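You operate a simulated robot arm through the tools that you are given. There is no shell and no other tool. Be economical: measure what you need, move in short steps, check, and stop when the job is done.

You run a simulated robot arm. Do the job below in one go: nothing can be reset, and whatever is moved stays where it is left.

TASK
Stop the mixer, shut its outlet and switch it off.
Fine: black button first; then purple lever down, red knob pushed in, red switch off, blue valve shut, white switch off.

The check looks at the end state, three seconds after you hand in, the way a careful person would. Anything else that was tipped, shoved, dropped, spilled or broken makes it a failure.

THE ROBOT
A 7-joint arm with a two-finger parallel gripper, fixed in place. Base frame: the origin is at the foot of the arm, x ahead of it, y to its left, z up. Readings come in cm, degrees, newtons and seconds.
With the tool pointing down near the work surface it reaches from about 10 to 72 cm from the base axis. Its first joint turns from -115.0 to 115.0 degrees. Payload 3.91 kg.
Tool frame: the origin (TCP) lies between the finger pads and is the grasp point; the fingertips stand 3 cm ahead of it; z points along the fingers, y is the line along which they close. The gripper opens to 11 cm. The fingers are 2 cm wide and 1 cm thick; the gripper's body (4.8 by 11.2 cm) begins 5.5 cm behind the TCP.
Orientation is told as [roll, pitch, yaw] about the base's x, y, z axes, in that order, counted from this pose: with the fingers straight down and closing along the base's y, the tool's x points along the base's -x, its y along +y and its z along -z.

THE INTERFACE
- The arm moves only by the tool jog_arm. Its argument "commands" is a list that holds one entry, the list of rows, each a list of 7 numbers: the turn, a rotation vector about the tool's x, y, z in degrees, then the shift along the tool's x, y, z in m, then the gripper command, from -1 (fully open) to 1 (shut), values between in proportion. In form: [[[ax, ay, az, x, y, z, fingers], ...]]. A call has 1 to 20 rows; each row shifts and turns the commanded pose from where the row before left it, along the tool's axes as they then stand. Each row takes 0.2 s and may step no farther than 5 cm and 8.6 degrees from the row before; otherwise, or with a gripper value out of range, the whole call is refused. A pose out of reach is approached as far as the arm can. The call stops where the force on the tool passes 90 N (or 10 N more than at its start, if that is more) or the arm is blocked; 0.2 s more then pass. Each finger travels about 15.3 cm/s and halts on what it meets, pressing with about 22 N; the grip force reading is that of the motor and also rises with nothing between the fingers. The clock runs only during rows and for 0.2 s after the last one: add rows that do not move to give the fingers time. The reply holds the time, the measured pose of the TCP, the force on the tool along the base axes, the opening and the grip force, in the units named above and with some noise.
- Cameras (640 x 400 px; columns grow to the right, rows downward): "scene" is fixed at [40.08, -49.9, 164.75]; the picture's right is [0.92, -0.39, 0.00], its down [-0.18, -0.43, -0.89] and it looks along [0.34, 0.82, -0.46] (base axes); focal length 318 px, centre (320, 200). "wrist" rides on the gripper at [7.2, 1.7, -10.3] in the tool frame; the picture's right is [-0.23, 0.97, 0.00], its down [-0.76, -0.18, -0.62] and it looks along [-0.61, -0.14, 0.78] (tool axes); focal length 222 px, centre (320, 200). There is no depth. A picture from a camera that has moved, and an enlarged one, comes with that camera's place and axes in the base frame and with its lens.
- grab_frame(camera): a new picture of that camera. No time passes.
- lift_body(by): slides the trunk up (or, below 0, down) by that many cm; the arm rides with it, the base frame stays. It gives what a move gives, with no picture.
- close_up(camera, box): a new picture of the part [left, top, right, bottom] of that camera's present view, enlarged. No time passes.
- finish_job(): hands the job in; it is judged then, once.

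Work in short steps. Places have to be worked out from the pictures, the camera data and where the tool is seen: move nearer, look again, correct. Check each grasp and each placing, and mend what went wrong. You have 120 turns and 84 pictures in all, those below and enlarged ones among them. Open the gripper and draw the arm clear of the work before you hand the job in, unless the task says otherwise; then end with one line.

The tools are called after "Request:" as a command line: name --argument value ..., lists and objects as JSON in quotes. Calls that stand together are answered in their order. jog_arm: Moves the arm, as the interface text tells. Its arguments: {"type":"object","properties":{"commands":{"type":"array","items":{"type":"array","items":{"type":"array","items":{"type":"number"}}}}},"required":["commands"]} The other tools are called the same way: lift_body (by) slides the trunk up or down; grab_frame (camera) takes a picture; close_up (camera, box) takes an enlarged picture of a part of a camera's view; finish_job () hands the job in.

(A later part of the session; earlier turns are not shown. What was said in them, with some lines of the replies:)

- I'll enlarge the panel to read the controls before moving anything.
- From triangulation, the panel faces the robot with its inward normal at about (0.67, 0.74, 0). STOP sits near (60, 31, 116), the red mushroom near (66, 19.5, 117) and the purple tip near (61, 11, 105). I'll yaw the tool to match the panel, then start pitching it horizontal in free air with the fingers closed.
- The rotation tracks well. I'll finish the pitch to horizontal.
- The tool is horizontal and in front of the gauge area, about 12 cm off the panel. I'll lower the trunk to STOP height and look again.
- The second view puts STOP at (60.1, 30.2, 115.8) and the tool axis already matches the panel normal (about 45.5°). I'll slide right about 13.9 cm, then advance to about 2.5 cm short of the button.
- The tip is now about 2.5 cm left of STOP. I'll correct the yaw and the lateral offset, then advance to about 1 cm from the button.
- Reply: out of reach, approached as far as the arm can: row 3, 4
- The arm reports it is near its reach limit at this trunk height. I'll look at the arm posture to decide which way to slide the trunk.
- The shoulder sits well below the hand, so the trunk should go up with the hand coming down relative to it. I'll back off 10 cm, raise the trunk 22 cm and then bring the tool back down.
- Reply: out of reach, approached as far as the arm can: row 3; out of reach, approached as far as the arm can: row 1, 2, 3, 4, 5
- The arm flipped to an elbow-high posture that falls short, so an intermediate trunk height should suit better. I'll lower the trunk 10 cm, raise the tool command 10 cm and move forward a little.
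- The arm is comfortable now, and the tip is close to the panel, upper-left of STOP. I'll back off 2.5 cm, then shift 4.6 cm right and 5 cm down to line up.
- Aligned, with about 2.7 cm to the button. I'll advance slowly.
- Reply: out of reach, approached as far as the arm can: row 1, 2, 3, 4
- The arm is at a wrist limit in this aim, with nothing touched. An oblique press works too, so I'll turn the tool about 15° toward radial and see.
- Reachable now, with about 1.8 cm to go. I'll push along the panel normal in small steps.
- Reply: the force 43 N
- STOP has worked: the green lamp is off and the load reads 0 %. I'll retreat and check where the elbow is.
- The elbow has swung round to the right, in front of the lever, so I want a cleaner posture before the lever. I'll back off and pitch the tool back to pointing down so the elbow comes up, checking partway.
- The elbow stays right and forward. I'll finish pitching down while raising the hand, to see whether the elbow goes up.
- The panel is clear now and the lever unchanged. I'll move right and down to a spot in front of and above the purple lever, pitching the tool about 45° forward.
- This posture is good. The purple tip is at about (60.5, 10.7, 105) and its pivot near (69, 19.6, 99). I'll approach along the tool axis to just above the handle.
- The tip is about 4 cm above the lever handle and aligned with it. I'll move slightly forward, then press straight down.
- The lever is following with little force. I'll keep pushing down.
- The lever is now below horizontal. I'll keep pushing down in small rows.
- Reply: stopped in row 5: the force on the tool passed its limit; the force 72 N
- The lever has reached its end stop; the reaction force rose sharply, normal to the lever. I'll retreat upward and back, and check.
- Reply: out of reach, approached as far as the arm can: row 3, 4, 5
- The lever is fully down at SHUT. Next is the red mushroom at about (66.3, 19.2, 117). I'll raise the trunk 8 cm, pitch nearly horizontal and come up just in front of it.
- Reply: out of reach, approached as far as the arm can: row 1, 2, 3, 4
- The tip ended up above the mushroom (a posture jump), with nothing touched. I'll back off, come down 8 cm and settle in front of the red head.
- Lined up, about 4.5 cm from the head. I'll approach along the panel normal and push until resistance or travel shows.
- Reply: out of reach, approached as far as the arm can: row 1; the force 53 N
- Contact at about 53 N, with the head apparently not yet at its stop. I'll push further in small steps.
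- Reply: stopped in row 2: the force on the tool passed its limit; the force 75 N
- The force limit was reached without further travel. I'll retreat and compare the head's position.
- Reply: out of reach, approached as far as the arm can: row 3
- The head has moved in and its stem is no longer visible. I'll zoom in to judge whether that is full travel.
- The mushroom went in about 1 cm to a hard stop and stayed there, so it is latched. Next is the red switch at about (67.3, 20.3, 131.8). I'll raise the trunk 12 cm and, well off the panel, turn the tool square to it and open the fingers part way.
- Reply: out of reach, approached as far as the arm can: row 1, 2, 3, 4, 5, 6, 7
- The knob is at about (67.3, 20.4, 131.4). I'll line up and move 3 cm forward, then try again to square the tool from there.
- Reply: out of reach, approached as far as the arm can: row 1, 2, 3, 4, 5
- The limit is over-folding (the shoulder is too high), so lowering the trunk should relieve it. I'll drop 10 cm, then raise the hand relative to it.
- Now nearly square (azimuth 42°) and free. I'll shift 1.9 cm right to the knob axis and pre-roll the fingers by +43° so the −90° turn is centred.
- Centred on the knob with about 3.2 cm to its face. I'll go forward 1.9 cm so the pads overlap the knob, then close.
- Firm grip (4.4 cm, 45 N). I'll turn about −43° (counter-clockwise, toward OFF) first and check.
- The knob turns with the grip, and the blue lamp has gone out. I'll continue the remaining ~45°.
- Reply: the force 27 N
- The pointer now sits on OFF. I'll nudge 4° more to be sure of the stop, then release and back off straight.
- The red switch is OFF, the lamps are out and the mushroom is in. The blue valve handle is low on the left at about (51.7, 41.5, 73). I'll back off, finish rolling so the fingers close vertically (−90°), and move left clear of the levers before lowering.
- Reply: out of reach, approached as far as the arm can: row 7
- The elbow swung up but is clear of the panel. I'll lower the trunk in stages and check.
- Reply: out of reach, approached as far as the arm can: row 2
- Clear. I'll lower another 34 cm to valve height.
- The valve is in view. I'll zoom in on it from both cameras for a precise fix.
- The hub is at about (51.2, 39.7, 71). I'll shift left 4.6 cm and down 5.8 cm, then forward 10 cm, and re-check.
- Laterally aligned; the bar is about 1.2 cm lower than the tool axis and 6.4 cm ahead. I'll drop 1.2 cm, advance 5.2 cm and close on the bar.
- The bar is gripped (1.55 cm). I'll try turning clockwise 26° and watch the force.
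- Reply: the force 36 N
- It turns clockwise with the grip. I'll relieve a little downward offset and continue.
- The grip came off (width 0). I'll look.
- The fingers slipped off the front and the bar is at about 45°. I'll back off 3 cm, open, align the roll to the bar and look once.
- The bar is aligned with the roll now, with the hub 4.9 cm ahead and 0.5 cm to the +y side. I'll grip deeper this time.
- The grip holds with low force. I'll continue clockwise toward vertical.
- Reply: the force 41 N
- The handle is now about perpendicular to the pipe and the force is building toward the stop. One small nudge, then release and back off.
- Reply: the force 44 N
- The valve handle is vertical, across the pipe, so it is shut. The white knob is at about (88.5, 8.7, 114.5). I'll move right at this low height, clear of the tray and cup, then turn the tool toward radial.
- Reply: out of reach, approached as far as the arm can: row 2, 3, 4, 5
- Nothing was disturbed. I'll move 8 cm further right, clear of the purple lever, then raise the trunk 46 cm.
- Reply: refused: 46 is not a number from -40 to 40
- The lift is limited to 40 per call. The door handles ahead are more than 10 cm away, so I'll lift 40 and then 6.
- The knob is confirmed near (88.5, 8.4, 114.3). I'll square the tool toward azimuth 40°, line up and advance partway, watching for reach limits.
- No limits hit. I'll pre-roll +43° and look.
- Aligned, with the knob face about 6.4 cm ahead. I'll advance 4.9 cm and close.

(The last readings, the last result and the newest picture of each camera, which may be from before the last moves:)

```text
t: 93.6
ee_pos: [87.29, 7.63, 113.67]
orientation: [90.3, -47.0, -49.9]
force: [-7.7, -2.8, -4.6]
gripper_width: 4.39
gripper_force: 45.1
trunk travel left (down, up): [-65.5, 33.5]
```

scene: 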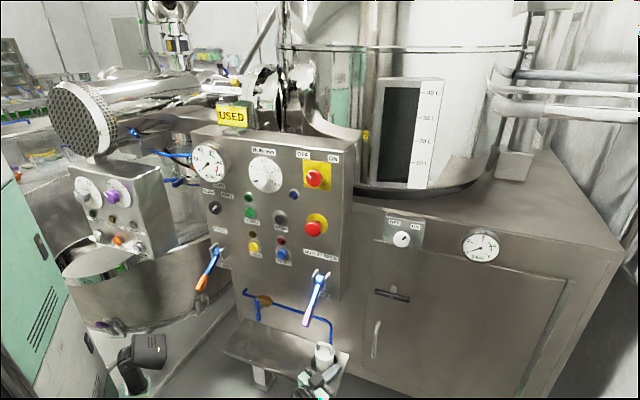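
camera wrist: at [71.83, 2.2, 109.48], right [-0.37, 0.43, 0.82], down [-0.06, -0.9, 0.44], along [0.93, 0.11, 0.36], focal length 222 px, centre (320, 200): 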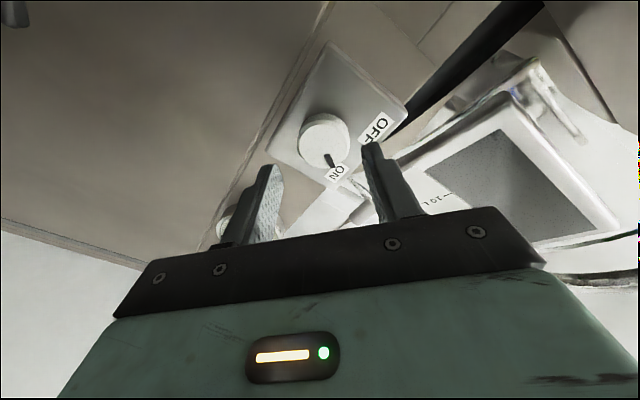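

Gripped (4.39 cm, same as the red knob). I'll turn −43° first.

Request:
jog_arm --commands '[[[0, 0, -8.6, 0, 0, 0, 1], [0, 0, -8.6, 0, 0, 0, 1], [0, 0, -8.6, 0, 0, 0, 1], [0, 0, -8.6, 0, 0, 0, 1], [0, 0, -8.6, 0, 0, 0, 1], [0, 0, 0, 0, 0, 0, 1]]]'

Request:
jog_arm --commands '[[[0, 0, -8.6, 0, 0, 0, 1], [0, 0, -8.6, 0, 0, 0, 1], [0, 0, -8.6, 0, 0, 0, 1], [0, 0, -8.6, 0, 0, 0, 1], [0, 0, -8.6, 0, 0, 0, 1], [0, 0, -4, 0, 0, 0, 1], [0, 0, 0, 0, 0, 0, 1]]]'

Request:
grab_frame --camera "wrist"

```text
t: 95.0
ee_pos: [87.72, 7.27, 113.67]
orientation: [-131.5, -89.8, 171.8]
force: [17.1, -1.2, -0.6]
gripper_width: 4.4
gripper_force: 45.1
trunk travel left (down, up): [-65.5, 33.5]
```

```text
t: 96.6
ee_pos: [87.58, 6.87, 113.88]
orientation: [-90.5, -43.0, 130.0]
force: [25.1, -23.2, 18.4]
gripper_width: 4.41
gripper_force: 45.2
trunk travel left (down, up): [-65.5, 33.5]
```

```text
4 pictures are left
camera wrist: at [82.47, -2.91, 107.63], right [-0.53, 0.64, -0.56], down [-0.76, -0.07, 0.65], along [0.38, 0.77, 0.52], focal length 222 px, centre (320, 200)
```

wrist: 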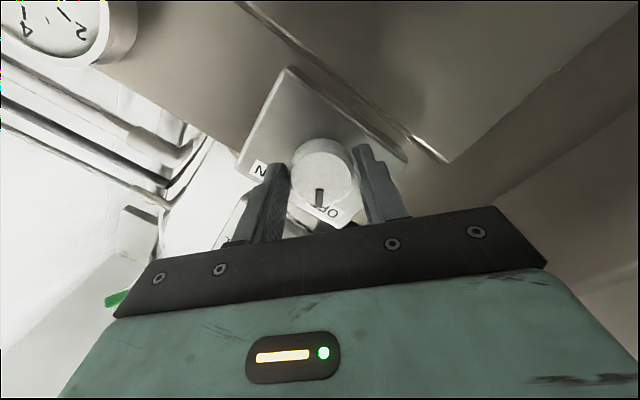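

The pointer is at OFF. I'll release, back straight off and check.

Request:
jog_arm --commands '[[[0, 0, 0, 0, 0, 0, 0], [0, 0, 0, 0, 0, 0, -0.1], [0, 0, 0, 0, 0, -0.02, -0.1], [0, 0, 0, 0, 0, -0.04, -0.1], [0, 0, 0, 0, 0, -0.04, -0.1], [0, 0, 0, 0, 0, -0.04, -0.1], [0, 0, 0, 0, 0, 0, -0.1]]]'

Request:
grab_frame --camera "scene"

Request:
close_up --camera "scene" --box '[290, 140, 430, 260]'

```text
t: 98.2
ee_pos: [76.55, -1.78, 113.8]
orientation: [-90.2, -43.0, 130.3]
force: [0.2, -0.7, -0.2]
gripper_width: 6.03
gripper_force: 0.1
trunk travel left (down, up): [-65.5, 33.5]
```

```text
3 pictures are left
```

scene: 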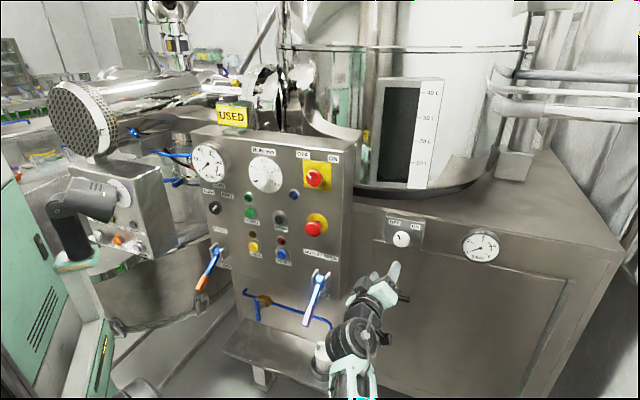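

```text
3.33 times, centred on (360, 200) of scene
camera zoom: at [40.08, -49.9, 164.75], right [0.92, -0.39, 0.0], down [-0.18, -0.43, -0.89], along [0.34, 0.82, -0.46], focal length 1060 px, centre (187, 200)
```

zoom: 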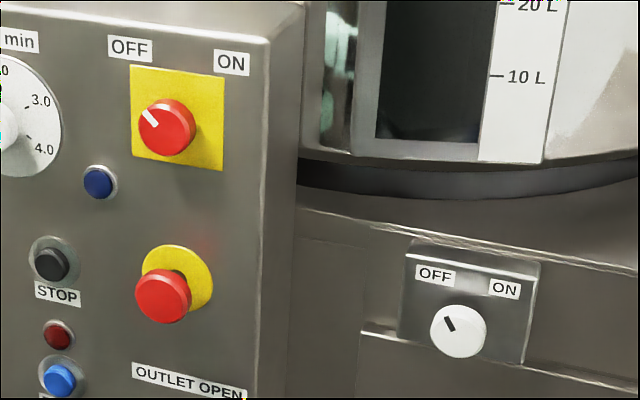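

Everything reads right: both switches are OFF, the mushroom is in, the lever is down, the valve is across the pipe and the lamps are out. I'll open the gripper and draw back further before handing in.

Request:
jog_arm --commands '[[[0, 0, 0, 0, 0, -0.03, -1], [0, 0, 0, 0, 0, -0.03, -1], [0, 0, 0, 0, 0, -0.03, -1], [0, 0, 0, 0, 0, 0, -1]]]'

Request:
grab_frame --camera "scene"

```text
t: 99.2
ee_pos: [69.84, -7.53, 113.6]
orientation: [-90.2, -43.0, 130.3]
force: [0.6, -0.8, -0.9]
gripper_width: 10.97
gripper_force: 0.1
trunk travel left (down, up): [-65.5, 33.5]
```

```text
1 pictures are left
```

scene: 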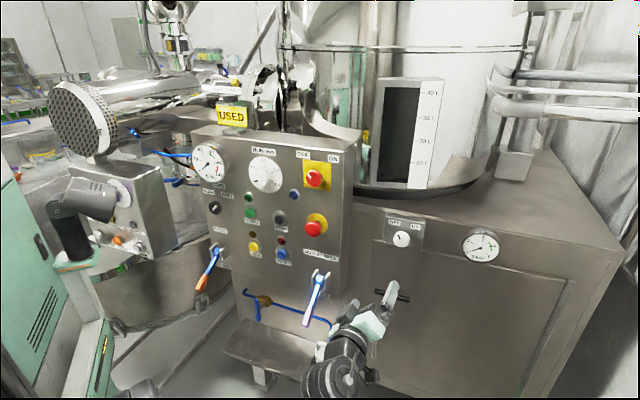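

The arm is clear with the gripper open, and every control is in its required state. Handing in.

Request:
finish_job

```text
The job is handed in.
```

I did all six steps in your order: mixer stopped with the black button, purple lever down to SHUT, red knob pushed in, red switch OFF, blue valve turned across its pipe and white switch OFF. The red knob's stem still shows slightly, but the knob hit a hard stop and stayed in. Nothing else looks moved, and the arm is drawn back with the gripper open.
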